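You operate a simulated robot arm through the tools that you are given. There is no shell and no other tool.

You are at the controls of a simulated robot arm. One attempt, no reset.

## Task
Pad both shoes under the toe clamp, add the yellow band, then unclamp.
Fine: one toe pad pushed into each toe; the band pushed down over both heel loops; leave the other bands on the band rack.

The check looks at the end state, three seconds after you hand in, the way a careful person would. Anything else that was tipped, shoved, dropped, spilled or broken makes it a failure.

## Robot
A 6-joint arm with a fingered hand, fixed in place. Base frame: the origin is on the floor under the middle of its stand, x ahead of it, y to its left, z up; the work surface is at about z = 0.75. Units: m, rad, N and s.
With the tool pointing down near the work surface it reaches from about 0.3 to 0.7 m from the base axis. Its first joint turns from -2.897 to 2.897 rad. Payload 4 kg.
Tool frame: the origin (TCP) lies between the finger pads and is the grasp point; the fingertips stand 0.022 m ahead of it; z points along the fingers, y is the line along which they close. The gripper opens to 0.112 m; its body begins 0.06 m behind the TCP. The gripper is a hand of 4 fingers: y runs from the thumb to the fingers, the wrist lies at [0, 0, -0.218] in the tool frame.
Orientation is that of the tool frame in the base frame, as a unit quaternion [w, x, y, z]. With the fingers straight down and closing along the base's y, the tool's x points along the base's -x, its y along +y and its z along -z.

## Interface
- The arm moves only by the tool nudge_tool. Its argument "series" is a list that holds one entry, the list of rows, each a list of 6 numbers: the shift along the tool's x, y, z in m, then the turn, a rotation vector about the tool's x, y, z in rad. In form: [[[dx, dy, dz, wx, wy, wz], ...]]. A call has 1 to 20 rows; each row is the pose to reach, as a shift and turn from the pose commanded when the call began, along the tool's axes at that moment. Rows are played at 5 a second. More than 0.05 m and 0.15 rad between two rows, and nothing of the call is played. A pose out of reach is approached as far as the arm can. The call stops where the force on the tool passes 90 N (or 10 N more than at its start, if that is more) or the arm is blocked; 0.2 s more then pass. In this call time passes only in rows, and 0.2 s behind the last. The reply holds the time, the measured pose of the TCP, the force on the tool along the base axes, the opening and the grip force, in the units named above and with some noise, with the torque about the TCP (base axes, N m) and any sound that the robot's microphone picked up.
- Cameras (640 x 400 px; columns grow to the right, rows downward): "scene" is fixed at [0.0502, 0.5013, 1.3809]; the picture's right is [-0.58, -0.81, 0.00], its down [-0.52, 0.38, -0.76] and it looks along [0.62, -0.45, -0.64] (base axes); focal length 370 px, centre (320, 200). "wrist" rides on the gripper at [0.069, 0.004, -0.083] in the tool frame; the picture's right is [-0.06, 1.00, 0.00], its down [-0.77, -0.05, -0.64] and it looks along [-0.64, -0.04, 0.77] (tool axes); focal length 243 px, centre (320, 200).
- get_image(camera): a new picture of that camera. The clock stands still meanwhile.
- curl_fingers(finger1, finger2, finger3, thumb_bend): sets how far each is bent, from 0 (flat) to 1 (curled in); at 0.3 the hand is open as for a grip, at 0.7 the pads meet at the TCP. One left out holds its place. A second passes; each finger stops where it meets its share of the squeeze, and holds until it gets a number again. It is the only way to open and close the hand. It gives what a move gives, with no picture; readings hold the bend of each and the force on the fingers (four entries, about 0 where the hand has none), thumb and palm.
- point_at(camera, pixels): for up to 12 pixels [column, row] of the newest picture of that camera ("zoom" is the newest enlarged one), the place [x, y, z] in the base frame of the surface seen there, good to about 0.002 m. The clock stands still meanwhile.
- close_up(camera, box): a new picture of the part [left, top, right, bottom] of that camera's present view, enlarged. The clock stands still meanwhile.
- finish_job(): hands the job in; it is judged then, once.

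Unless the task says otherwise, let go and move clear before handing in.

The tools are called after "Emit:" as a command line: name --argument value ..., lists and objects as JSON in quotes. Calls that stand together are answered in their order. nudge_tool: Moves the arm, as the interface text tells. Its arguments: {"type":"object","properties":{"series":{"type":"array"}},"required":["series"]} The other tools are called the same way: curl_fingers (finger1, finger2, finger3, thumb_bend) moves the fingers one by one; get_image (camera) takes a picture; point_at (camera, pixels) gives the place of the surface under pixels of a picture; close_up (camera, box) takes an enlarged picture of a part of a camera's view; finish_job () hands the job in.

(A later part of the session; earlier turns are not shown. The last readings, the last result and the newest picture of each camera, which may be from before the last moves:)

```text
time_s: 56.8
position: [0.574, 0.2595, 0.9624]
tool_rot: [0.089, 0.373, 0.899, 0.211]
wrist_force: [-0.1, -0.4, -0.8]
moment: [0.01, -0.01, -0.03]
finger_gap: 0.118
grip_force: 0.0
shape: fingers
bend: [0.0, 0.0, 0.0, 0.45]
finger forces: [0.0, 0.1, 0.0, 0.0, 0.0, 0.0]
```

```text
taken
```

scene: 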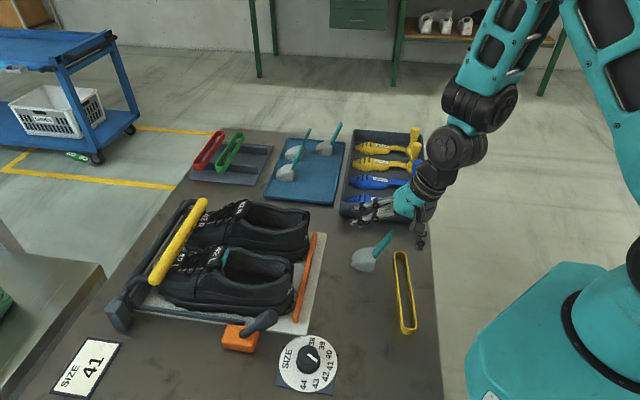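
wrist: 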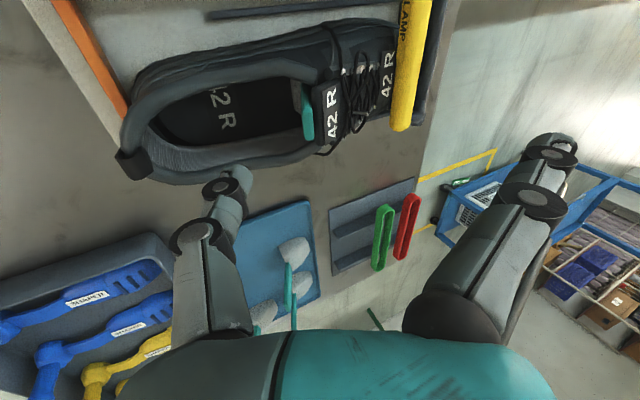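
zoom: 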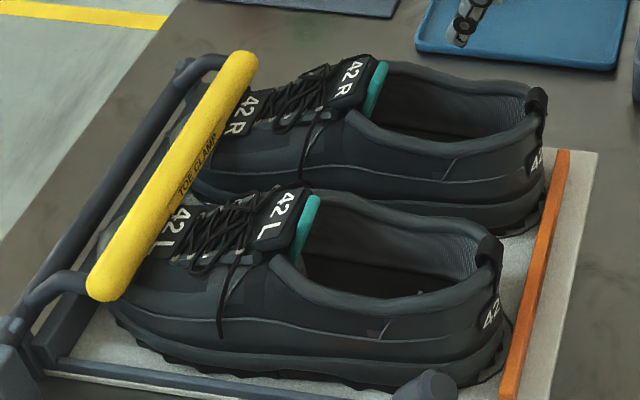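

Both teal handles now stand right behind their tongues ((377,85) and (308,220) in the zoom), and the right shoe stayed put. Next is the band: I'll fly above it and bring the tool vertical.

Emit:
nudge_tool --series '[[[0, 0.009, -0.018, 0, 0, 0], [0.0083, -0.0241, -0.0327, 0.058, 0, 0], [0.0165, -0.0572, -0.0474, 0.115, 0, 0], [0.0248, -0.0903, -0.0554, 0.173, 0, 0], [0.033, -0.1234, -0.0661, 0.23, 0, 0], [0.0413, -0.1655, -0.0768, 0.288, 0, 0], [0.0495, -0.1986, -0.0875, 0.346, 0, 0], [0.0578, -0.2317, -0.1028, 0.403, 0, 0], [0.066, -0.2648, -0.1175, 0.461, 0, 0]]]'

Emit:
curl_fingers --finger1 0.3 --finger2 0.3 --finger3 0.3 --thumb_bend 0.3

Emit:
get_image --camera "wrist"

Emit:
get_image --camera "scene"

```text
time_s: 58.8
position: [0.3224, 0.1024, 0.947]
tool_rot: [0.001, 0.383, 0.924, 0.002]
wrist_force: [0.1, 0.2, -0.3]
moment: [-0.01, -0.02, 0.0]
finger_gap: 0.118
grip_force: 0.0
shape: fingers
bend: [0.0, 0.0, 0.0, 0.45]
finger forces: [0.1, 0.0, 0.0, 0.0, 0.0, 0.1]
```

```text
time_s: 59.8
position: [0.3231, 0.103, 0.9477]
tool_rot: [0.001, 0.383, 0.924, 0.002]
wrist_force: [-0.8, 0.4, -0.1]
moment: [-0.02, 0.01, -0.03]
finger_gap: 0.1131
grip_force: 0.0
shape: fingers
bend: [0.3, 0.3, 0.3, 0.3]
finger forces: [0.0, 0.1, 0.0, 0.1, 0.0, 0.1]
```

```text
taken
```

wrist: 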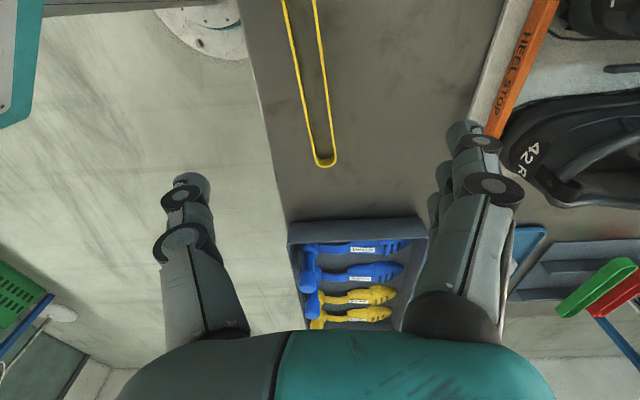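

```text
taken
```

scene: 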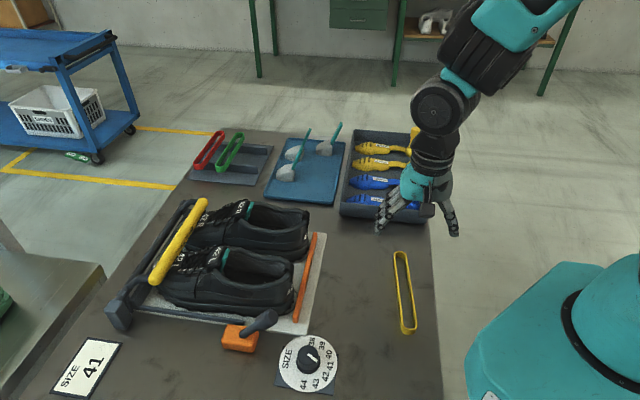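

The tool is vertical above the band area. I'll enlarge the band in the scene view and measure its outline.

Emit:
close_up --camera "scene" --box '[375, 240, 435, 345]'

Emit:
point_at --camera "zoom" --pixels '[[290, 40], [310, 40], [330, 45], [273, 80], [345, 80], [290, 180], [358, 180], [305, 280], [372, 280], [320, 335], [350, 345], [378, 335]]'

```text
3.81 times, centred on (405, 292) of scene
```

zoom: 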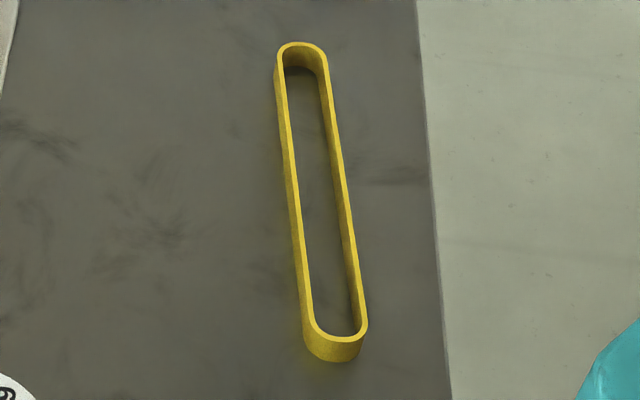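

```text
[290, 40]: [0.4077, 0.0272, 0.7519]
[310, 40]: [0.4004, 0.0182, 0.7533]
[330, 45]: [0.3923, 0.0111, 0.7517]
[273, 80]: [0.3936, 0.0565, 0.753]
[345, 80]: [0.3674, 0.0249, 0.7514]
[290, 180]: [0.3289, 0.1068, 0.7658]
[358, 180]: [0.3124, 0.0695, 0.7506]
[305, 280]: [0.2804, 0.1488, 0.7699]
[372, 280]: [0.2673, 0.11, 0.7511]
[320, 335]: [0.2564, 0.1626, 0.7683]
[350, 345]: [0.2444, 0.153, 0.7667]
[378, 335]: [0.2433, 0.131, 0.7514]
```

I'll pick points exactly on the band's top rim for the two long sides and ends.

Emit:
point_at --camera "zoom" --pixels '[[280, 80], [286, 130], [292, 180], [298, 230], [304, 280], [324, 80], [333, 130], [341, 180], [349, 230], [357, 280], [302, 44], [337, 337]]'

Emit:
close_up --camera "wrist" --box '[270, 0, 360, 180]'

```text
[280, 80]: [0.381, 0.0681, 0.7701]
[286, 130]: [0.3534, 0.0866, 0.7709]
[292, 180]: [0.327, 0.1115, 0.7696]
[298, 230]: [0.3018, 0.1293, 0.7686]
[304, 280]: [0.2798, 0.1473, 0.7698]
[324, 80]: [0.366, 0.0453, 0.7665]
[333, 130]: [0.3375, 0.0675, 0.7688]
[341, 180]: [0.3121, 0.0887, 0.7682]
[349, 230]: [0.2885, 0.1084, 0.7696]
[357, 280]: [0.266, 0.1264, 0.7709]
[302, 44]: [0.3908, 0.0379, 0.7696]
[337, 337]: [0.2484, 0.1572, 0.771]
```

```text
2.22 times, centred on (315, 90) of wrist
```

zoom: 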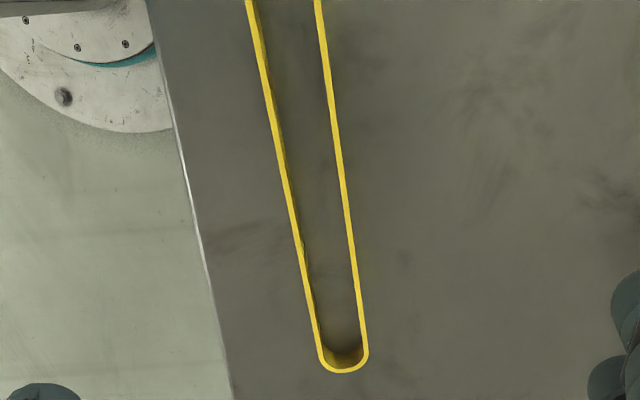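

The band is about 0.188 m × 0.030 m outside (inner ≈ 0.024 m), 0.02 m tall, its long axis at −38.5°. Now I'll measure both heel loops precisely, since the left shoe sits slightly forward.

Emit:
close_up --camera "scene" --box '[265, 200, 335, 300]'

Emit:
point_at --camera "zoom" --pixels '[[268, 235], [280, 225], [292, 240], [262, 250], [300, 255], [278, 262], [328, 30], [342, 22], [355, 38], [335, 55], [352, 60], [320, 50]]'

```text
4.00 times, centred on (300, 250) of scene
```

zoom: 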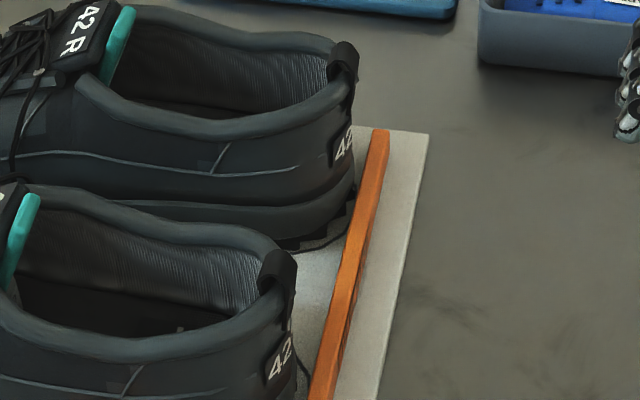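

```text
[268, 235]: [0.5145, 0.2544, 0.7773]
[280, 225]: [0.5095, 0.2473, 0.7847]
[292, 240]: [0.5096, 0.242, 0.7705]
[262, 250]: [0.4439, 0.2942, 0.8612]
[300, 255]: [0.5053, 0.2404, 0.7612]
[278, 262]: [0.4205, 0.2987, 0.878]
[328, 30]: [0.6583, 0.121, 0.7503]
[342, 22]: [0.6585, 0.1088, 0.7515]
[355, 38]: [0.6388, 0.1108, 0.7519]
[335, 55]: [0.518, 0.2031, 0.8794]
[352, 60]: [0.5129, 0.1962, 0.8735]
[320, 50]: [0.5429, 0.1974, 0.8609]
```

Let me pick points right on the two loop tops.

Emit:
point_at --camera "zoom" --pixels '[[266, 256], [272, 253], [282, 254], [290, 260], [295, 268], [270, 266], [285, 275], [292, 285], [264, 270], [262, 285], [278, 290], [288, 300]]'

Emit:
point_at --camera "zoom" --pixels '[[333, 50], [338, 45], [346, 43], [353, 50], [357, 60], [336, 60], [348, 68], [355, 78], [330, 65], [330, 78], [345, 85], [352, 95]]'

```text
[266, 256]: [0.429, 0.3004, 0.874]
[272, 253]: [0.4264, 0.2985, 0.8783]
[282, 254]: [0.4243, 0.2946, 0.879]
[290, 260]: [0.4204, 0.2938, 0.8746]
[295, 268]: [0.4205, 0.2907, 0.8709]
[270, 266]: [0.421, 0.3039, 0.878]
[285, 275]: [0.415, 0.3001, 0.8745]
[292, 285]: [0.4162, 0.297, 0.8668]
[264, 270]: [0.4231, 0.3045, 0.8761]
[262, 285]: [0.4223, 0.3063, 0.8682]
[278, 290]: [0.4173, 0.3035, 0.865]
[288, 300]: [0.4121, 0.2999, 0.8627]
```

```text
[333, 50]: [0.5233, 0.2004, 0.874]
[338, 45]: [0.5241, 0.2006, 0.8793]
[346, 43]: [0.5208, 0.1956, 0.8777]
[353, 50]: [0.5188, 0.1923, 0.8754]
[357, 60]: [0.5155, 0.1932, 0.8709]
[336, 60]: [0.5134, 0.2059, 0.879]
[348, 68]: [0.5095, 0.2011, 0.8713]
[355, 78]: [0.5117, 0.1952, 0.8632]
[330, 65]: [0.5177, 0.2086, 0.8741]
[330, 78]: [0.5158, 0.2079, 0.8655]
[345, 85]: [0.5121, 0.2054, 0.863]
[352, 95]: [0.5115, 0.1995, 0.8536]
```

Loop tops span s ≈ 0.500–0.516 and are 0.135 m apart, so the band (inner 0.024 × 0.18) fits around both. I'll turn 6.5° to the band's angle, centre over it and descend partway.

Emit:
nudge_tool --series '[[[-0.0005, -0.0024, 0.03, 0, 0, -0.057], [-0.0011, -0.0048, 0.065, 0, 0, -0.113], [-0.0011, -0.0048, 0.1, 0, 0, -0.113]]]'

Emit:
get_image --camera "wrist"

Emit:
close_up --camera "scene" --box '[345, 190, 475, 345]'

```text
time_s: 60.6
position: [0.3206, 0.0969, 0.8482]
tool_rot: [0.002, 0.33, 0.944, 0.002]
wrist_force: [-0.2, -0.3, -0.4]
moment: [0.05, -0.02, 0.02]
finger_gap: 0.1132
grip_force: 0.0
shape: fingers
bend: [0.3, 0.3, 0.3, 0.3]
finger forces: [0.0, 0.1, 0.0, 0.0, 0.0, 0.0]
```

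```text
taken
```

wrist: 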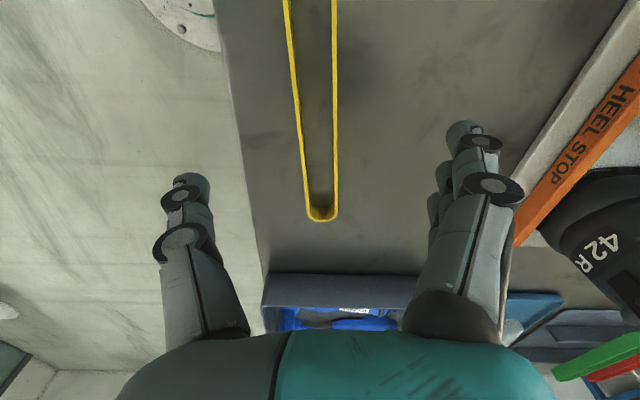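

```text
2.58 times, centred on (410, 268) of scene
```

zoom: 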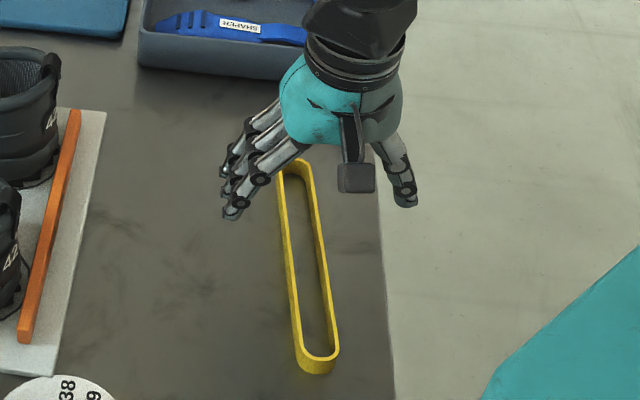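

Aligned within 2 mm of the band's centre. I'll descend to just above the table so the fingertips flank the band.

Emit:
nudge_tool --series '[[[0.0006, 0.0009, 0.025, 0, 0, 0], [0.0012, 0.0018, 0.05, 0, 0, 0], [0.0012, 0.0018, 0.064, 0, 0, 0], [0.0012, 0.0018, 0.072, 0, 0, 0]]]'

Emit:
get_image --camera "wrist"

Emit:
close_up --camera "scene" --box '[345, 190, 475, 345]'

```text
time_s: 61.6
position: [0.3212, 0.0998, 0.7756]
tool_rot: [0.002, 0.33, 0.944, 0.001]
wrist_force: [0.1, -0.1, 0.0]
moment: [-0.01, -0.04, 0.03]
finger_gap: 0.1135
grip_force: 0.0
shape: fingers
bend: [0.3, 0.3, 0.3, 0.3]
finger forces: [0.0, 0.0, 0.0, 0.0, 0.0, 0.0]
```

```text
taken
```

wrist: 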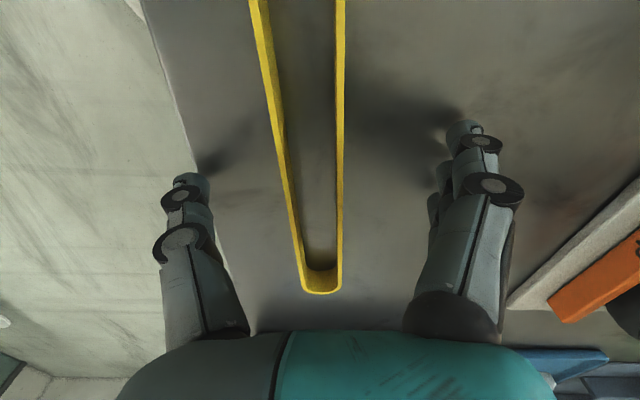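

```text
2.58 times, centred on (410, 268) of scene
```

zoom: 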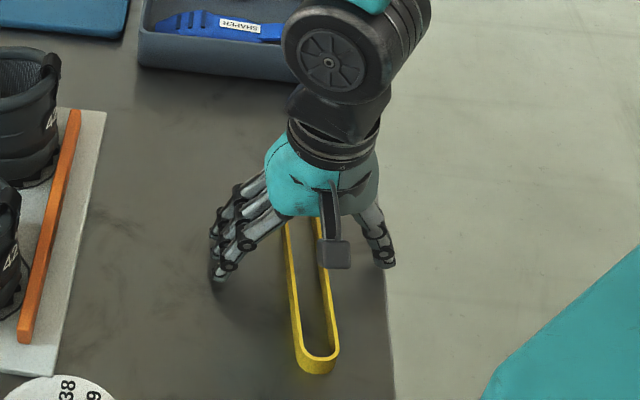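

The band runs between thumb and fingers. I'll close in two stages to watch for table contact.

Emit:
curl_fingers --finger1 0.5 --finger2 0.5 --finger3 0.5 --thumb_bend 0.5

Emit:
get_image --camera "wrist"

```text
time_s: 62.6
position: [0.3212, 0.0989, 0.7768]
tool_rot: [0.001, 0.329, 0.944, 0.003]
wrist_force: [2.5, 1.1, 28.6]
moment: [0.27, -0.23, -0.01]
finger_gap: 0.0678
grip_force: 13.8
shape: fingers
bend: [0.47, 0.48, 0.48, 0.48]
finger forces: [6.2, 6.1, 5.9, 0.0, 10.0, 0.0]
```

```text
taken
```

wrist: 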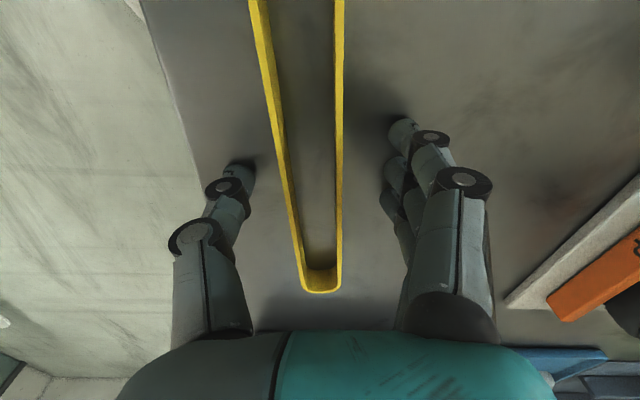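

The curling tips press on the table (28 N up), so they reach lower at mid-bend. I'll raise 1 cm and continue closing.

Emit:
nudge_tool --series '[[[0, 0, -0.005, 0, 0, 0], [0, 0, -0.01, 0, 0, 0]]]'

Emit:
curl_fingers --finger1 0.57 --finger2 0.57 --finger3 0.57 --thumb_bend 0.57

Emit:
get_image --camera "wrist"

```text
time_s: 63.2
position: [0.3204, 0.0996, 0.7861]
tool_rot: [0.001, 0.33, 0.944, 0.002]
wrist_force: [-0.3, 0.0, 0.3]
moment: [-0.04, 0.0, -0.01]
finger_gap: 0.0585
grip_force: 0.1
shape: fingers
bend: [0.5, 0.5, 0.5, 0.5]
finger forces: [0.0, 0.0, 0.0, 0.0, 0.1, 0.1]
```

```text
time_s: 64.2
position: [0.3213, 0.0996, 0.786]
tool_rot: [0.0, 0.33, 0.944, 0.001]
wrist_force: [0.1, 0.4, -0.6]
moment: [-0.01, 0.01, -0.01]
finger_gap: 0.042
grip_force: 0.0
shape: fingers
bend: [0.56, 0.56, 0.56, 0.56]
finger forces: [0.0, 0.0, 0.0, 0.0, 0.0, 0.1]
```

```text
taken
```

wrist: 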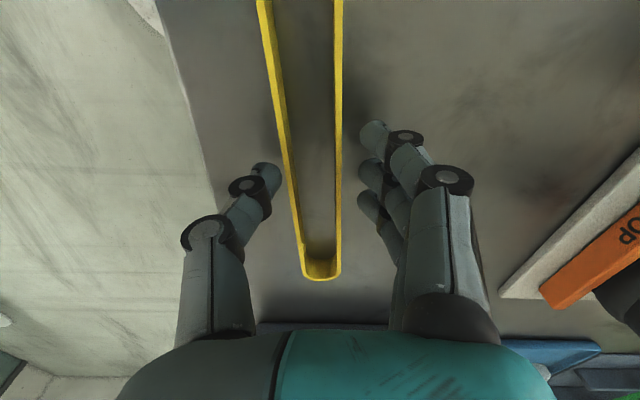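

Gap is 0.042 m with no contact; the tips are at about z = 0.761. I'll lower 6 mm and close onto the band.

Emit:
nudge_tool --series '[[[0, 0, 0.006, 0, 0, 0]]]'

Emit:
curl_fingers --finger1 0.75 --finger2 0.75 --finger3 0.75 --thumb_bend 0.75

Emit:
get_image --camera "wrist"

Emit:
close_up --camera "scene" --box '[345, 190, 475, 345]'

```text
time_s: 64.6
position: [0.3213, 0.0993, 0.7807]
tool_rot: [0.001, 0.33, 0.944, 0.002]
wrist_force: [-0.5, 0.3, -0.2]
moment: [-0.02, 0.02, 0.0]
finger_gap: 0.0417
grip_force: 0.0
shape: fingers
bend: [0.56, 0.56, 0.56, 0.56]
finger forces: [0.0, 0.0, 0.0, 0.1, 0.0, 0.0]
```

```text
time_s: 65.6
position: [0.3228, 0.0986, 0.781]
tool_rot: [0.001, 0.33, 0.944, 0.001]
wrist_force: [0.0, 0.1, -0.9]
moment: [-0.04, 0.0, 0.03]
finger_gap: 0.0278
grip_force: 20.7
shape: fingers
bend: [0.71, 0.71, 0.71, 0.64]
finger forces: [7.0, 7.0, 6.9, 0.0, 20.8, 0.1]
```

```text
taken
```

wrist: 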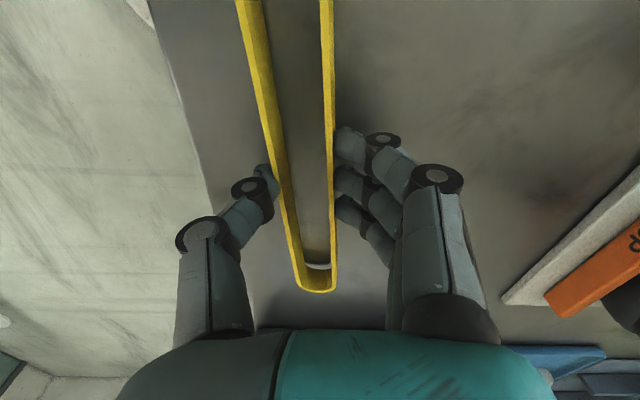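

```text
2.58 times, centred on (410, 268) of scene
```

zoom: 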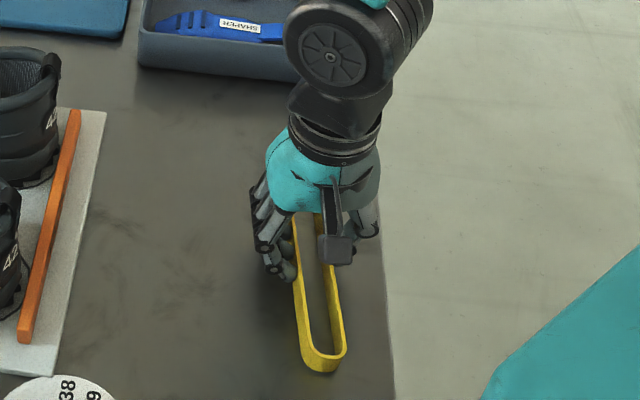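

The band is pinched by the thumb (20.8 N) against all three fingers (7 N each). I'll lift 3 cm and check it stays level.

Emit:
nudge_tool --series '[[[0, 0, -0.01, 0, 0, 0], [0, 0, -0.02, 0, 0, 0], [0, 0, -0.03, 0, 0, 0]]]'

Emit:
get_image --camera "wrist"

Emit:
close_up --camera "scene" --box '[345, 190, 475, 345]'

```text
time_s: 66.4
position: [0.3203, 0.0993, 0.81]
tool_rot: [0.001, 0.329, 0.944, 0.002]
wrist_force: [-0.5, -0.3, -0.4]
moment: [0.02, 0.04, 0.03]
finger_gap: 0.0281
grip_force: 21.0
shape: fingers
bend: [0.71, 0.71, 0.71, 0.64]
finger forces: [7.0, 7.0, 6.9, 0.0, 20.9, 0.1]
```

```text
taken
```

wrist: 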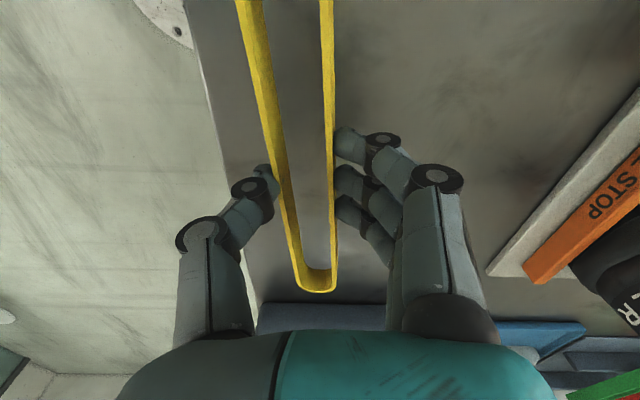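

```text
2.58 times, centred on (410, 268) of scene
```

zoom: 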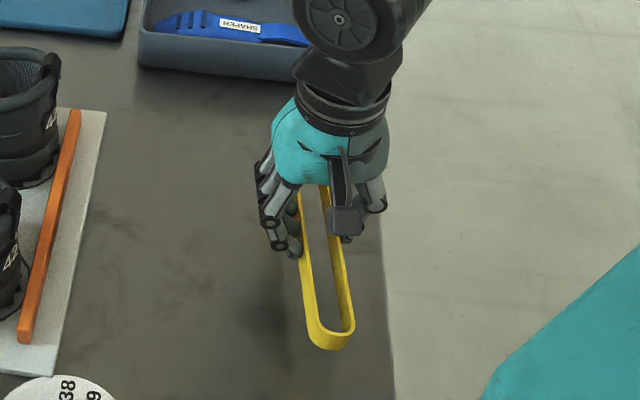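

The band hangs level. I'll raise it 15 cm while turning to align with the line through the two loops.

Emit:
nudge_tool --series '[[[0, 0, -0.03, 0, 0, 0.028], [0, 0, -0.06, 0, 0, 0.056], [0, 0, -0.09, 0, 0, 0.084], [0, 0, -0.12, 0, 0, 0.112], [0, 0, -0.15, 0, 0, 0.14]]]'

Emit:
get_image --camera "wrist"

Emit:
close_up --camera "scene" --box '[345, 130, 475, 300]'

```text
time_s: 67.6
position: [0.319, 0.099, 0.9602]
tool_rot: [0.001, 0.395, 0.919, 0.001]
wrist_force: [-0.2, -0.2, -0.3]
moment: [0.0, -0.01, 0.0]
finger_gap: 0.0278
grip_force: 20.7
shape: fingers
bend: [0.71, 0.71, 0.71, 0.64]
finger forces: [7.0, 7.0, 6.9, 0.1, 21.0, 0.0]
```

```text
taken
```

wrist: 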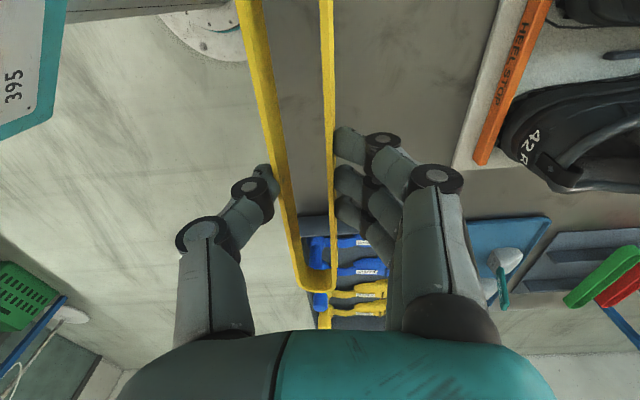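

```text
2.35 times, centred on (410, 215) of scene
```

zoom: 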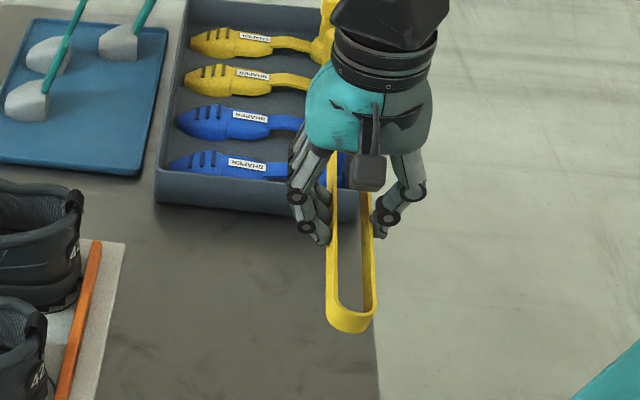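

I'll measure the band's pose in the hand from both views.

Emit:
point_at --camera "zoom" --pixels '[[330, 230], [331, 280], [345, 312], [370, 300], [367, 250], [335, 200], [352, 316], [366, 220], [350, 328], [330, 300], [332, 215], [370, 275]]'

Emit:
point_at --camera "wrist" --pixels '[[327, 60], [329, 100], [332, 220], [318, 288], [303, 280], [262, 90], [252, 50], [292, 220], [327, 30], [334, 270], [245, 20], [280, 160]]'

```text
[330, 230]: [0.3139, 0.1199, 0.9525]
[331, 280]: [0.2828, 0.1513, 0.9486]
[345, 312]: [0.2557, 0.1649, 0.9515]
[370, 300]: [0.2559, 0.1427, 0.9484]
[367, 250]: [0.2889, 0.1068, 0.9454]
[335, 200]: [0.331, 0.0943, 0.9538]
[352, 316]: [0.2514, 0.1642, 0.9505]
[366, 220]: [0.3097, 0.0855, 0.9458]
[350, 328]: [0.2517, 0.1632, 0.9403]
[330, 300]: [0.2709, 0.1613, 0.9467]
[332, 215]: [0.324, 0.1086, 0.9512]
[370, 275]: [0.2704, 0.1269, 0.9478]
```

```text
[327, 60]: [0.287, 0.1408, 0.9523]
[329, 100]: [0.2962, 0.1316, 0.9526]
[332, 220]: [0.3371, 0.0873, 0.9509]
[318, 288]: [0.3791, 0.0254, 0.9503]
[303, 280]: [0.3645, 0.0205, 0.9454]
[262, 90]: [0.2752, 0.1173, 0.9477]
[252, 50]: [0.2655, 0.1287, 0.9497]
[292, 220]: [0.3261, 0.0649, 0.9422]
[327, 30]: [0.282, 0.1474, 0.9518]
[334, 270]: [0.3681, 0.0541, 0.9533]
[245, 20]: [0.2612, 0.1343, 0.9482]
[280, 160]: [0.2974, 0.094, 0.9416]
```

The band is level, its centre 5 mm behind the TCP and its rim 1 cm below it. I'll carry it over the two heel loops at this height.

Emit:
nudge_tool --series '[[[0.0009, 0.0362, 0, 0, 0, 0], [0.0018, 0.0724, 0, 0, 0, 0], [0.0027, 0.1086, 0, 0, 0, 0], [0.0035, 0.1447, 0, 0, 0, 0], [0.0044, 0.1809, 0, 0, 0, 0], [0.0053, 0.2171, 0, 0, 0, 0]]]'

Emit:
get_image --camera "wrist"

Emit:
close_up --camera "scene" --box '[220, 140, 360, 300]'

```text
time_s: 69.0
position: [0.4754, 0.2519, 0.9617]
tool_rot: [0.002, 0.396, 0.918, 0.001]
wrist_force: [-0.1, 0.2, 0.0]
moment: [-0.01, -0.04, 0.0]
finger_gap: 0.0279
grip_force: 20.7
shape: fingers
bend: [0.71, 0.71, 0.72, 0.64]
finger forces: [7.0, 6.8, 6.9, 0.0, 21.0, 0.0]
```

```text
taken
```

wrist: 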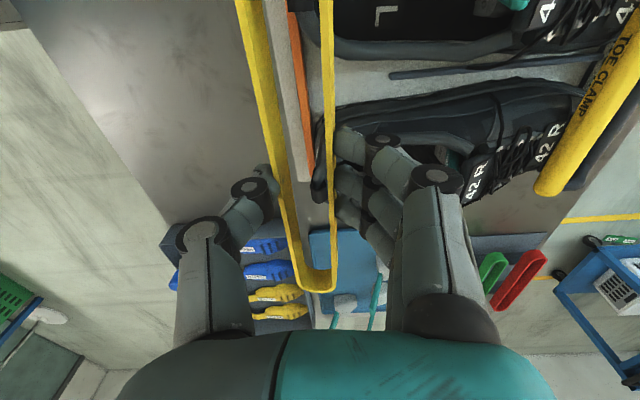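

```text
2.50 times, centred on (290, 220) of scene
```

zoom: 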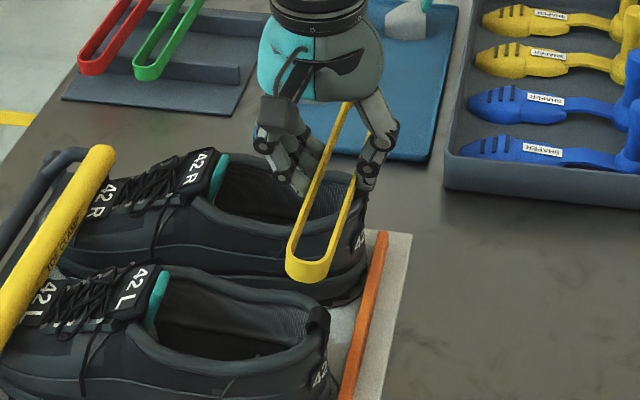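

The band hovers above the heels. I'll check its exact position against the loops before lowering.

Emit:
point_at --camera "zoom" --pixels '[[291, 240], [300, 262], [320, 258], [330, 240], [343, 205], [310, 195], [325, 160], [300, 215], [322, 322], [312, 318], [306, 265], [352, 190]]'

Emit:
point_at --camera "wrist" --pixels '[[327, 60], [329, 100], [332, 220], [318, 288], [262, 90], [252, 50], [327, 30], [334, 270], [245, 20], [302, 275], [318, 190], [310, 170]]'

```text
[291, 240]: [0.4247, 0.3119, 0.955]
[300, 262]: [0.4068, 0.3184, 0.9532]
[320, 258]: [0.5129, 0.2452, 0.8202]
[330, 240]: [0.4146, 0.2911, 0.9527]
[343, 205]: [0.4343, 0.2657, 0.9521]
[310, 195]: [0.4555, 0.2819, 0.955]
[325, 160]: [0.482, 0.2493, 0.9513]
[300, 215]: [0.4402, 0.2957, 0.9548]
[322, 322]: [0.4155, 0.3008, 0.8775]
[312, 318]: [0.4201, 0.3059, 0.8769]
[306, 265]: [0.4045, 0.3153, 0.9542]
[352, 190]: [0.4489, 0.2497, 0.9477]
```

```text
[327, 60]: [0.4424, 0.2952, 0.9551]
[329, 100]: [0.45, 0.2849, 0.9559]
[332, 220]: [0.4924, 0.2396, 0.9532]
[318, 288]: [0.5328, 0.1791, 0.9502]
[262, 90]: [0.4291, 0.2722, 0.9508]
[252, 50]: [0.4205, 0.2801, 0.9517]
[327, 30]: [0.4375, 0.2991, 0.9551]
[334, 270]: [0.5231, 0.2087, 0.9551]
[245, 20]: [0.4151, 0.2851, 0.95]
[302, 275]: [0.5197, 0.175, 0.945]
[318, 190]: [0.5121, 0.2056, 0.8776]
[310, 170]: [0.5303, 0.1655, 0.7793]
```

Rim sides sit at s ≈ 0.4965–0.521 (left) and 0.493–0.517 (right), enclosing both loops with a few millimetres to spare; ends are centred too. I'll shift 1 mm forward and lower 5 cm to just above the loops.

Emit:
nudge_tool --series '[[[0, 0.001, 0.018, 0, 0, 0], [0, 0.001, 0.036, 0, 0, 0], [0, 0.001, 0.05, 0, 0, 0]]]'

Emit:
get_image --camera "wrist"

Emit:
close_up --camera "scene" --box '[240, 170, 350, 300]'

```text
time_s: 69.8
position: [0.475, 0.2542, 0.9112]
tool_rot: [0.0, 0.395, 0.919, 0.002]
wrist_force: [-0.2, 0.0, -1.0]
moment: [-0.02, 0.02, -0.02]
finger_gap: 0.0281
grip_force: 20.9
shape: fingers
bend: [0.71, 0.71, 0.72, 0.64]
finger forces: [7.0, 6.9, 6.9, 0.0, 20.9, 0.0]
```

```text
taken
```

wrist: 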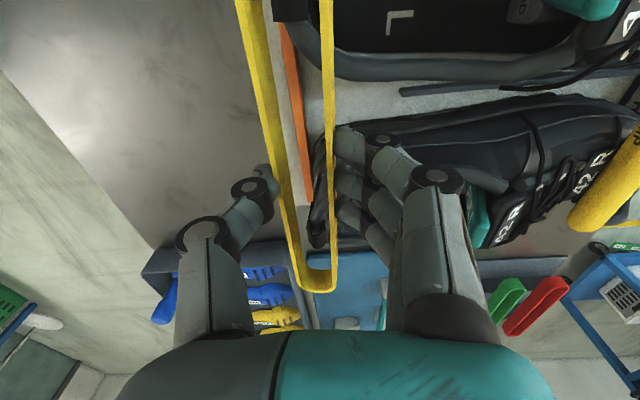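

```text
3.08 times, centred on (295, 235) of scene
```

zoom: 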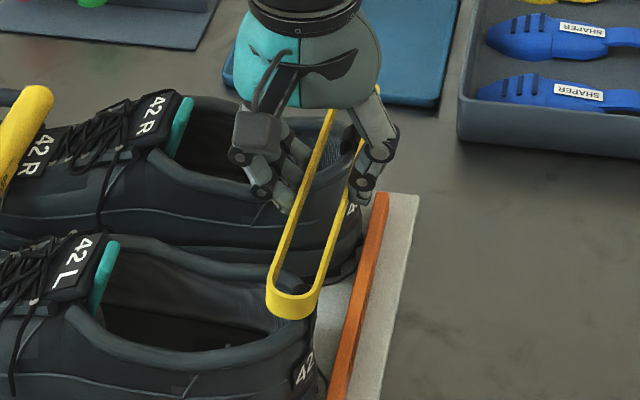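

The loops are just beneath the band. I'll measure the R loop and rims through the wrist view and the L end in the scene zoom.

Emit:
point_at --camera "wrist" --pixels '[[320, 160], [318, 190], [314, 225], [322, 240], [330, 190], [288, 200], [296, 250], [316, 205], [325, 215], [327, 60], [250, 50], [310, 200]]'

Emit:
close_up --camera "wrist" --box '[230, 120, 400, 310]'

Emit:
point_at --camera "scene" --pixels '[[281, 270], [283, 275], [290, 280], [296, 276], [300, 262], [287, 258], [293, 268], [291, 272], [286, 268], [296, 285], [292, 245], [303, 250]]'

```text
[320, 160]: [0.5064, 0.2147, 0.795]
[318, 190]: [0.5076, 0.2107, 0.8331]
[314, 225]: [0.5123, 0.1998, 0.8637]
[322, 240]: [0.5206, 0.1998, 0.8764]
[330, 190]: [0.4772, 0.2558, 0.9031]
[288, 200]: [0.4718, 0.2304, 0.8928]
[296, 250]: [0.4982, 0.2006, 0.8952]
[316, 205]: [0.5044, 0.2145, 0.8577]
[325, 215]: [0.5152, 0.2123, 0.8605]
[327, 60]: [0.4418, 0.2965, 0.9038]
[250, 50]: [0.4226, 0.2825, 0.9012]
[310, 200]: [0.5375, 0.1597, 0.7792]
```

```text
2.11 times, centred on (315, 215) of wrist
```

zoom: 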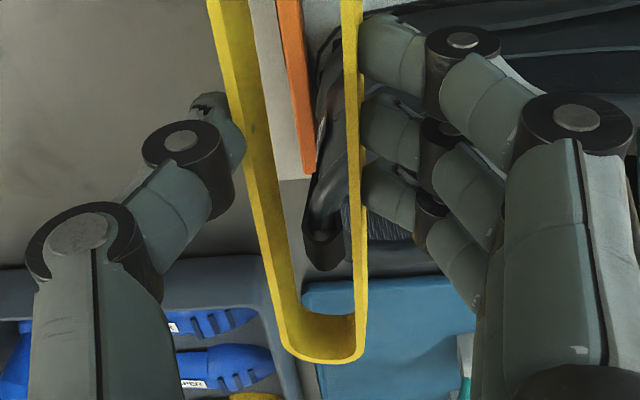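

```text
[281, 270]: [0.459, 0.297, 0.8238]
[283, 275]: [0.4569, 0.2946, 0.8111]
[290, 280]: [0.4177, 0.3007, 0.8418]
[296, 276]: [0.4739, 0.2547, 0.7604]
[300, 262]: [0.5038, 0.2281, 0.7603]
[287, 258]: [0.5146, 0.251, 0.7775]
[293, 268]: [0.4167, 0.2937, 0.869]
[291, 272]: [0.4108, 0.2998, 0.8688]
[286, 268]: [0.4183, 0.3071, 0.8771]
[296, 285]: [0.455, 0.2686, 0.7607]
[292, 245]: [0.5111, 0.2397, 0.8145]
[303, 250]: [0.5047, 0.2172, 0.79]
```

I'll query the R loop edges directly in this wrist zoom, after refreshing it.

Emit:
close_up --camera "wrist" --box '[230, 120, 400, 310]'

Emit:
point_at --camera "zoom" --pixels '[[343, 240], [335, 250], [325, 265], [308, 245], [315, 255], [340, 265], [345, 258], [325, 240], [357, 240], [275, 240], [284, 300], [362, 300]]'

Emit:
close_up --camera "scene" --box '[265, 230, 325, 300]'

Emit:
point_at --camera "zoom" --pixels '[[150, 240], [180, 260], [210, 262], [240, 245], [200, 200], [260, 190], [230, 230], [215, 225], [190, 235], [250, 230], [170, 200], [270, 160]]'

```text
2.11 times, centred on (315, 215) of wrist
```

zoom: 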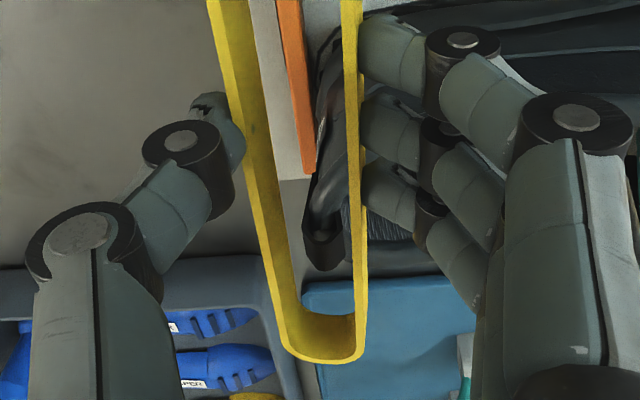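

```text
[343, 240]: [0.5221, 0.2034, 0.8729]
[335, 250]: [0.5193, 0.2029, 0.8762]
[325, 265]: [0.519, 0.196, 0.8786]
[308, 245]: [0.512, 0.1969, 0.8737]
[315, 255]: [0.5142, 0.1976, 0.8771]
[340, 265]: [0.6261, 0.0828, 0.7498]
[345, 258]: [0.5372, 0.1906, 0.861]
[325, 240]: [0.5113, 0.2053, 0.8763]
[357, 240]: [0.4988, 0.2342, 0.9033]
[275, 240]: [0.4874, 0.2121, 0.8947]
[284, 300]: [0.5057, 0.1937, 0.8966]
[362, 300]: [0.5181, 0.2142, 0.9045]
```

```text
5.71 times, centred on (295, 265) of scene
```

zoom: 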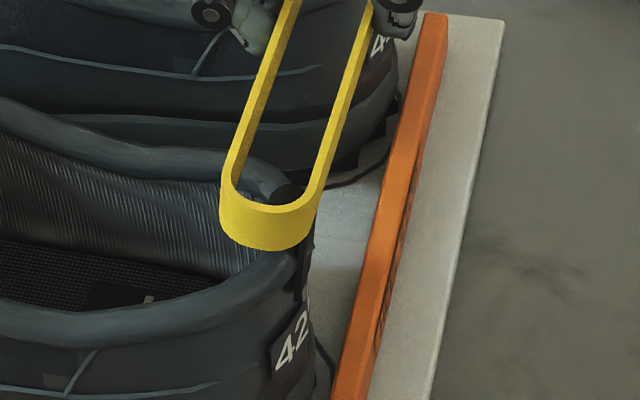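

```text
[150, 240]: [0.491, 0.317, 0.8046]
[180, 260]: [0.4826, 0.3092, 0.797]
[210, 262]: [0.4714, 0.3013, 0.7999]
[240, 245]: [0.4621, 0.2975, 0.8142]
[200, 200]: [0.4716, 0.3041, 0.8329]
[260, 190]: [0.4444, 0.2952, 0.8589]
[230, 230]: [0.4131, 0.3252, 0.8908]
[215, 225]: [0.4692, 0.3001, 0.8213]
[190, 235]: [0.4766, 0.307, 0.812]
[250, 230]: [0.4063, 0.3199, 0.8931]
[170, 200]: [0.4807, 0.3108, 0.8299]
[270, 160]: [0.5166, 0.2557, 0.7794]
```

R loop fits (loop s 0.501–0.513 inside band 0.496–0.516). Now the left side: the loop shows at zoom (288,192) inside the band's end; I'll measure it.

Emit:
point_at --camera "zoom" --pixels '[[288, 192], [280, 195], [298, 192], [284, 200], [237, 185], [250, 150], [228, 195], [318, 190], [330, 150], [300, 212], [265, 215], [300, 185]]'

```text
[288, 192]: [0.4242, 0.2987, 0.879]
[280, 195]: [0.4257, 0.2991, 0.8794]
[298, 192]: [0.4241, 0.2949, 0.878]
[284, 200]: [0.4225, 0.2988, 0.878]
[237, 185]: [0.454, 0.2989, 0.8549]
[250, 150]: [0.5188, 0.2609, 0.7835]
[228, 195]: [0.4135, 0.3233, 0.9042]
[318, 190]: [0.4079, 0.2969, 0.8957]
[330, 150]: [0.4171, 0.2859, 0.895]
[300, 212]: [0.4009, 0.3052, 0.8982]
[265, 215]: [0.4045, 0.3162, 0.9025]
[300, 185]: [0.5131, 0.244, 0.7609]
```

Both loops lie inside the band's outline. I'll lower in small steps, 2 cm, watching the force.

Emit:
nudge_tool --series '[[[0, 0, 0.005, 0, 0, 0], [0, 0, 0.01, 0, 0, 0], [0, 0, 0.015, 0, 0, 0]]]'

Emit:
close_up --camera "wrist" --box '[230, 120, 400, 310]'

Emit:
close_up --camera "scene" --box '[265, 230, 325, 300]'

```text
time_s: 70.6
position: [0.4745, 0.2538, 0.8965]
tool_rot: [0.001, 0.395, 0.919, 0.002]
wrist_force: [0.2, -0.8, -0.4]
moment: [0.02, -0.01, 0.02]
finger_gap: 0.0278
grip_force: 20.4
shape: fingers
bend: [0.72, 0.72, 0.72, 0.64]
finger forces: [7.0, 7.0, 6.9, 0.1, 20.9, 0.1]
```

```text
2.11 times, centred on (315, 215) of wrist
```

zoom: 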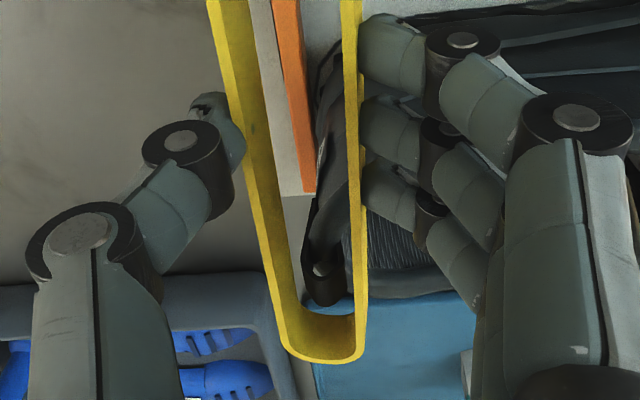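

```text
5.71 times, centred on (295, 265) of scene
```

zoom: 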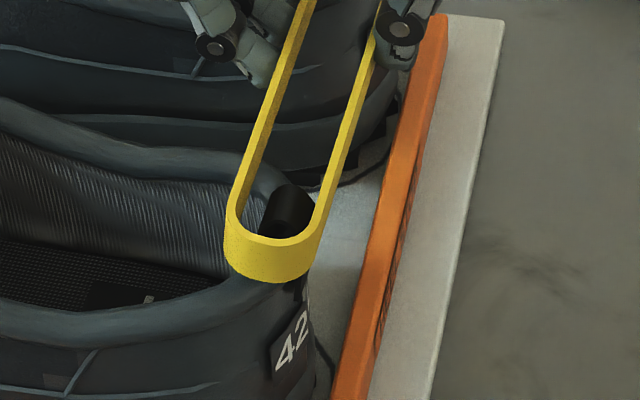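

Both loops now poke up inside the band (left loop at (288,208) in the scene zoom). I'll keep lowering in 3–4 mm steps until it touches the collars.

Emit:
nudge_tool --series '[[[0, 0, 0.004, 0, 0, 0], [0, 0, 0.008, 0, 0, 0]]]'

Emit:
close_up --camera "scene" --box '[265, 200, 335, 300]'

Emit:
close_up --camera "wrist" --box '[230, 120, 400, 310]'

```text
time_s: 71.2
position: [0.4754, 0.2537, 0.8877]
tool_rot: [0.001, 0.395, 0.919, 0.003]
wrist_force: [0.1, 0.3, 2.9]
moment: [0.0, 0.02, -0.06]
finger_gap: 0.0276
grip_force: 21.1
shape: fingers
bend: [0.72, 0.72, 0.72, 0.64]
finger forces: [7.7, 7.1, 6.5, 0.0, 21.1, 0.0]
```

```text
4.00 times, centred on (300, 250) of scene
```

zoom: 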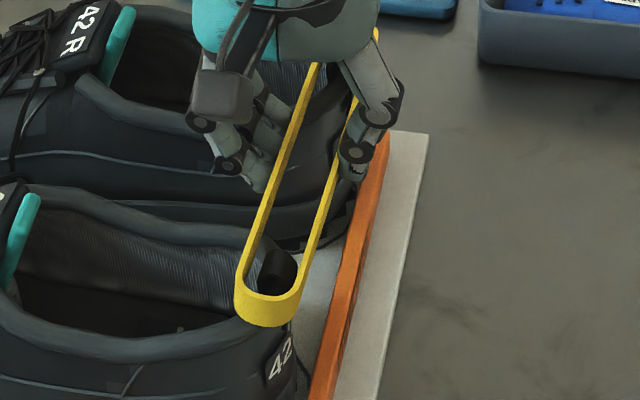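

```text
2.11 times, centred on (315, 215) of wrist
```

zoom: 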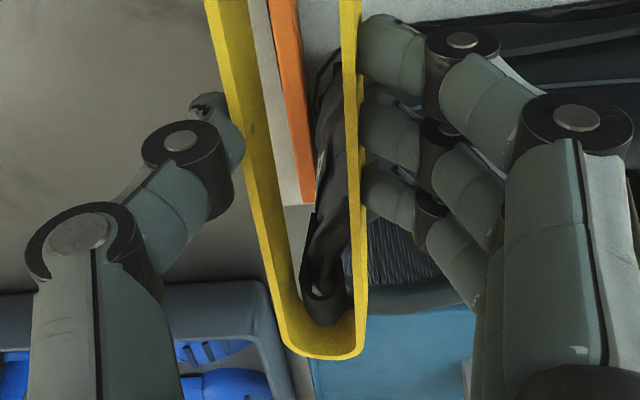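

Contact at 2.9 N: the band is resting on the collars with both loops inside it. I'll press 2 mm more to settle it evenly.

Emit:
nudge_tool --series '[[[0, 0, 0.002, 0, 0, 0], [0, 0, 0.003, 0, 0, 0]]]'

Emit:
close_up --camera "scene" --box '[265, 200, 335, 300]'

Emit:
point_at --camera "zoom" --pixels '[[240, 280], [250, 295], [270, 297], [290, 295], [260, 230], [300, 265], [280, 185], [325, 200], [310, 80], [350, 130], [280, 265], [272, 310]]'

Emit:
get_image --camera "wrist"

Emit:
point_at --camera "wrist" --pixels '[[327, 60], [329, 100], [332, 220], [318, 284], [334, 265], [262, 90], [302, 272], [325, 30], [318, 265], [316, 250], [290, 200], [280, 160]]'

```text
time_s: 71.8
position: [0.4753, 0.2539, 0.8853]
tool_rot: [0.001, 0.395, 0.919, 0.002]
wrist_force: [-0.4, 0.7, 9.2]
moment: [0.05, 0.03, -0.02]
finger_gap: 0.0275
grip_force: 21.1
shape: fingers
bend: [0.73, 0.72, 0.72, 0.64]
finger forces: [8.5, 7.3, 6.5, 0.0, 20.1, 0.0]
```

```text
4.00 times, centred on (300, 250) of scene
```

zoom: 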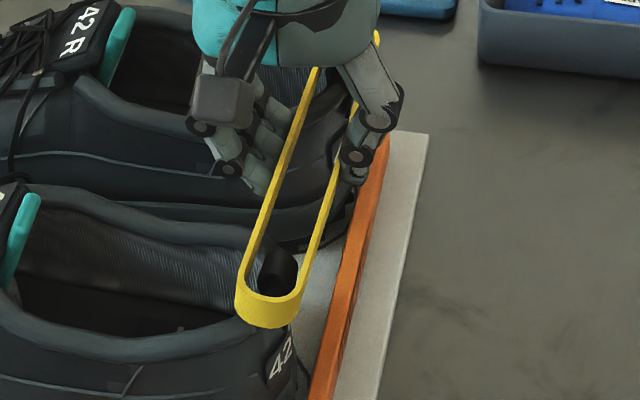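

```text
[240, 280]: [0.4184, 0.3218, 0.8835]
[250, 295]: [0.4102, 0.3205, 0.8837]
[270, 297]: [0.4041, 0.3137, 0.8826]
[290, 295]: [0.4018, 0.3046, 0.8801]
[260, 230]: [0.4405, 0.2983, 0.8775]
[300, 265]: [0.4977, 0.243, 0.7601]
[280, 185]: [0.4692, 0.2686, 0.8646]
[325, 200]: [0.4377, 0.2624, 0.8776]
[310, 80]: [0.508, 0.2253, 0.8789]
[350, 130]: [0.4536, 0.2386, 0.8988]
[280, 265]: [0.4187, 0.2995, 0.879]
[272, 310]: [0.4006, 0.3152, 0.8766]
```

```text
taken
```

wrist: 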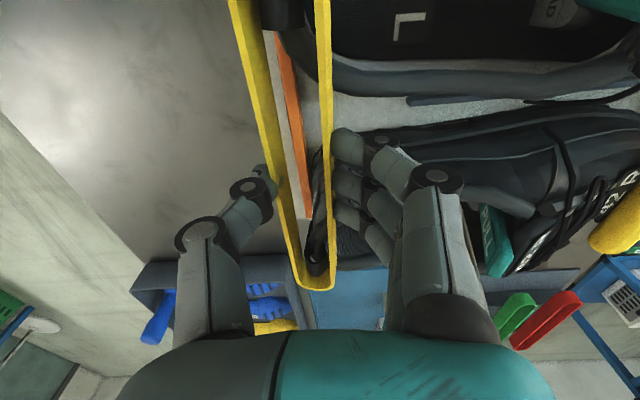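

```text
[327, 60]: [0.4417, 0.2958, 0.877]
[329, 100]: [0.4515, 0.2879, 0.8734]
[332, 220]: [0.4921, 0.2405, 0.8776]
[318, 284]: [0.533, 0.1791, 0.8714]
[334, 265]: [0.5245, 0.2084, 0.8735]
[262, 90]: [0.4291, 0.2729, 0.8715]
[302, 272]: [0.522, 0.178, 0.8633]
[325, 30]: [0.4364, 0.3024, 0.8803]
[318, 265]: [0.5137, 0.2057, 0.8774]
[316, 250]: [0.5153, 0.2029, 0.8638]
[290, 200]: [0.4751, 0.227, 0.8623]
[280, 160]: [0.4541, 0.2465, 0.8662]
```

The left end sits a bit higher (rim 0.8835) than the right (0.872). I'll release the band so it settles, then check it.

Emit:
curl_fingers --finger1 0.58 --finger2 0.58 --finger3 0.58 --thumb_bend 0.5

Emit:
get_image --camera "wrist"

Emit:
close_up --camera "scene" --box '[265, 200, 335, 300]'

Emit:
point_at --camera "zoom" --pixels '[[240, 280], [250, 295], [270, 297], [290, 295], [260, 230], [275, 190], [320, 215], [305, 270], [310, 100], [350, 130], [280, 265], [272, 310]]'

```text
time_s: 72.8
position: [0.4751, 0.2543, 0.8856]
tool_rot: [0.001, 0.394, 0.919, 0.002]
wrist_force: [-0.4, -0.2, -1.1]
moment: [0.03, -0.02, 0.0]
finger_gap: 0.047
grip_force: 0.1
shape: fingers
bend: [0.57, 0.57, 0.57, 0.5]
finger forces: [0.1, 0.0, 0.1, 0.1, 0.0, 0.0]
```

```text
taken
```

wrist: 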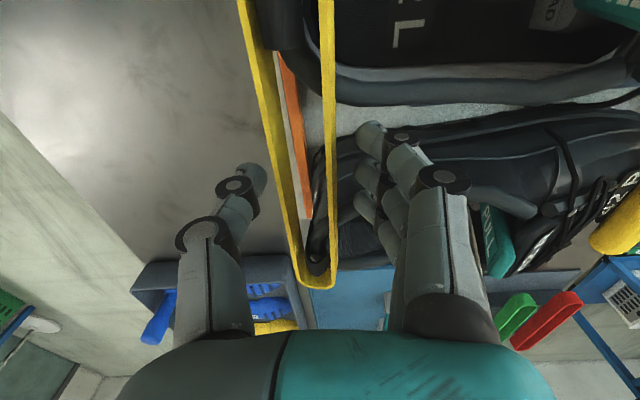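

```text
4.00 times, centred on (300, 250) of scene
```

zoom: 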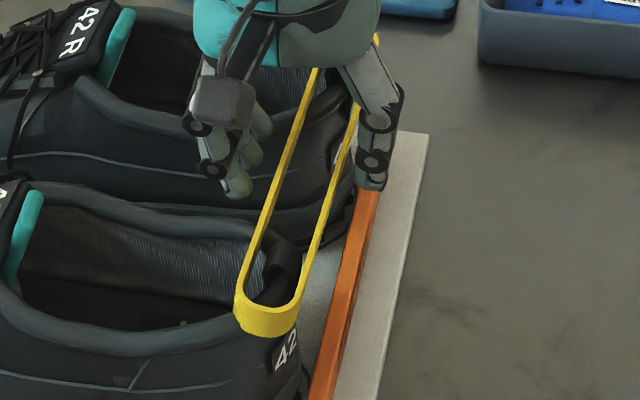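

```text
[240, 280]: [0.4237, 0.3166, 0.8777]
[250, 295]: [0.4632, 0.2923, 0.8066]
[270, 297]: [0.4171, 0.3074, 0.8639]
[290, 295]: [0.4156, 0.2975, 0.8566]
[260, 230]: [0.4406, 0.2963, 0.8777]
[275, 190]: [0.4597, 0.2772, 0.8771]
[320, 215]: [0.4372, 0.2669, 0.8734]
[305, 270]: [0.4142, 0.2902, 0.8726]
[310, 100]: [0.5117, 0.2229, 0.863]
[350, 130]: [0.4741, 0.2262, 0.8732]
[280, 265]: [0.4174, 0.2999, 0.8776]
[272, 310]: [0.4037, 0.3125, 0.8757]
```

The band has settled with both loops standing inside it (front rim 0.8777, rear 0.873). I'll raise the hand straight up, clear of it.

Emit:
nudge_tool --series '[[[0, 0, -0.01, 0, 0, 0], [0, 0, -0.025, 0, 0, 0], [0, 0, -0.05, 0, 0, 0], [0, 0, -0.08, 0, 0, 0]]]'

Emit:
get_image --camera "wrist"

Emit:
close_up --camera "scene" --box '[255, 190, 345, 300]'

Emit:
point_at --camera "zoom" --pixels '[[252, 300], [262, 318], [280, 322], [300, 315], [290, 285], [285, 225], [320, 255], [325, 150], [355, 180], [345, 115], [370, 135], [350, 105]]'

```text
time_s: 73.8
position: [0.4742, 0.2534, 0.9645]
tool_rot: [0.0, 0.394, 0.919, 0.002]
wrist_force: [-0.1, -1.1, 0.6]
moment: [-0.04, -0.03, 0.02]
finger_gap: 0.0472
grip_force: 0.1
shape: fingers
bend: [0.57, 0.57, 0.57, 0.5]
finger forces: [0.0, 0.0, 0.0, 0.0, 0.0, 0.0]
```

```text
taken
```

wrist: 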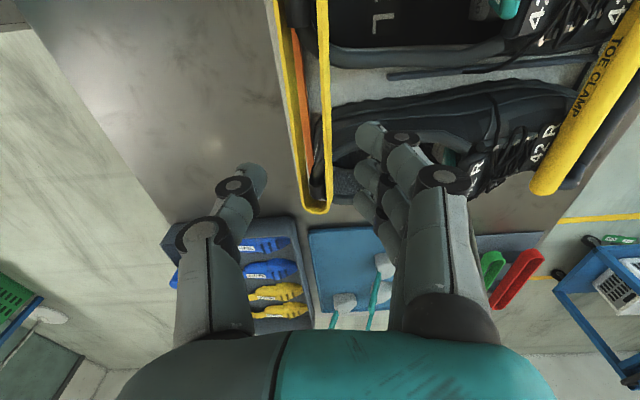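

```text
3.64 times, centred on (300, 245) of scene
```

zoom: 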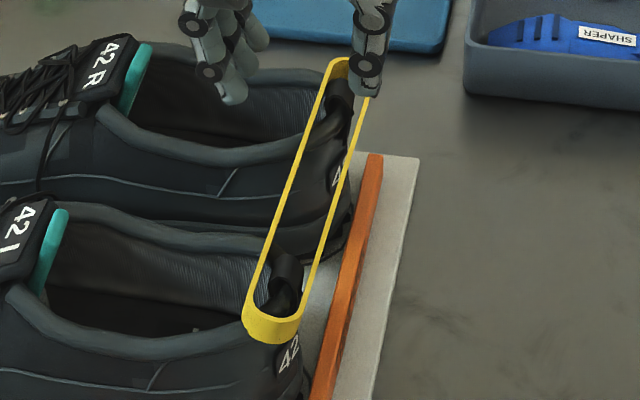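

```text
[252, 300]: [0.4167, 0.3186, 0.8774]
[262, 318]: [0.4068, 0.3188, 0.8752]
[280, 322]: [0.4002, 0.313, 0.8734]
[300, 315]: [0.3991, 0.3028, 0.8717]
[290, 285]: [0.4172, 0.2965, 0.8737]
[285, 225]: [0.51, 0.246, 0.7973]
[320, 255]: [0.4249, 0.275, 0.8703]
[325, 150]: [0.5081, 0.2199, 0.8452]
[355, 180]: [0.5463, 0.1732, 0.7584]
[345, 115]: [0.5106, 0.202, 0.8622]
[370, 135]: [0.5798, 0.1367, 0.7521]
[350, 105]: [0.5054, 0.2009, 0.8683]
```

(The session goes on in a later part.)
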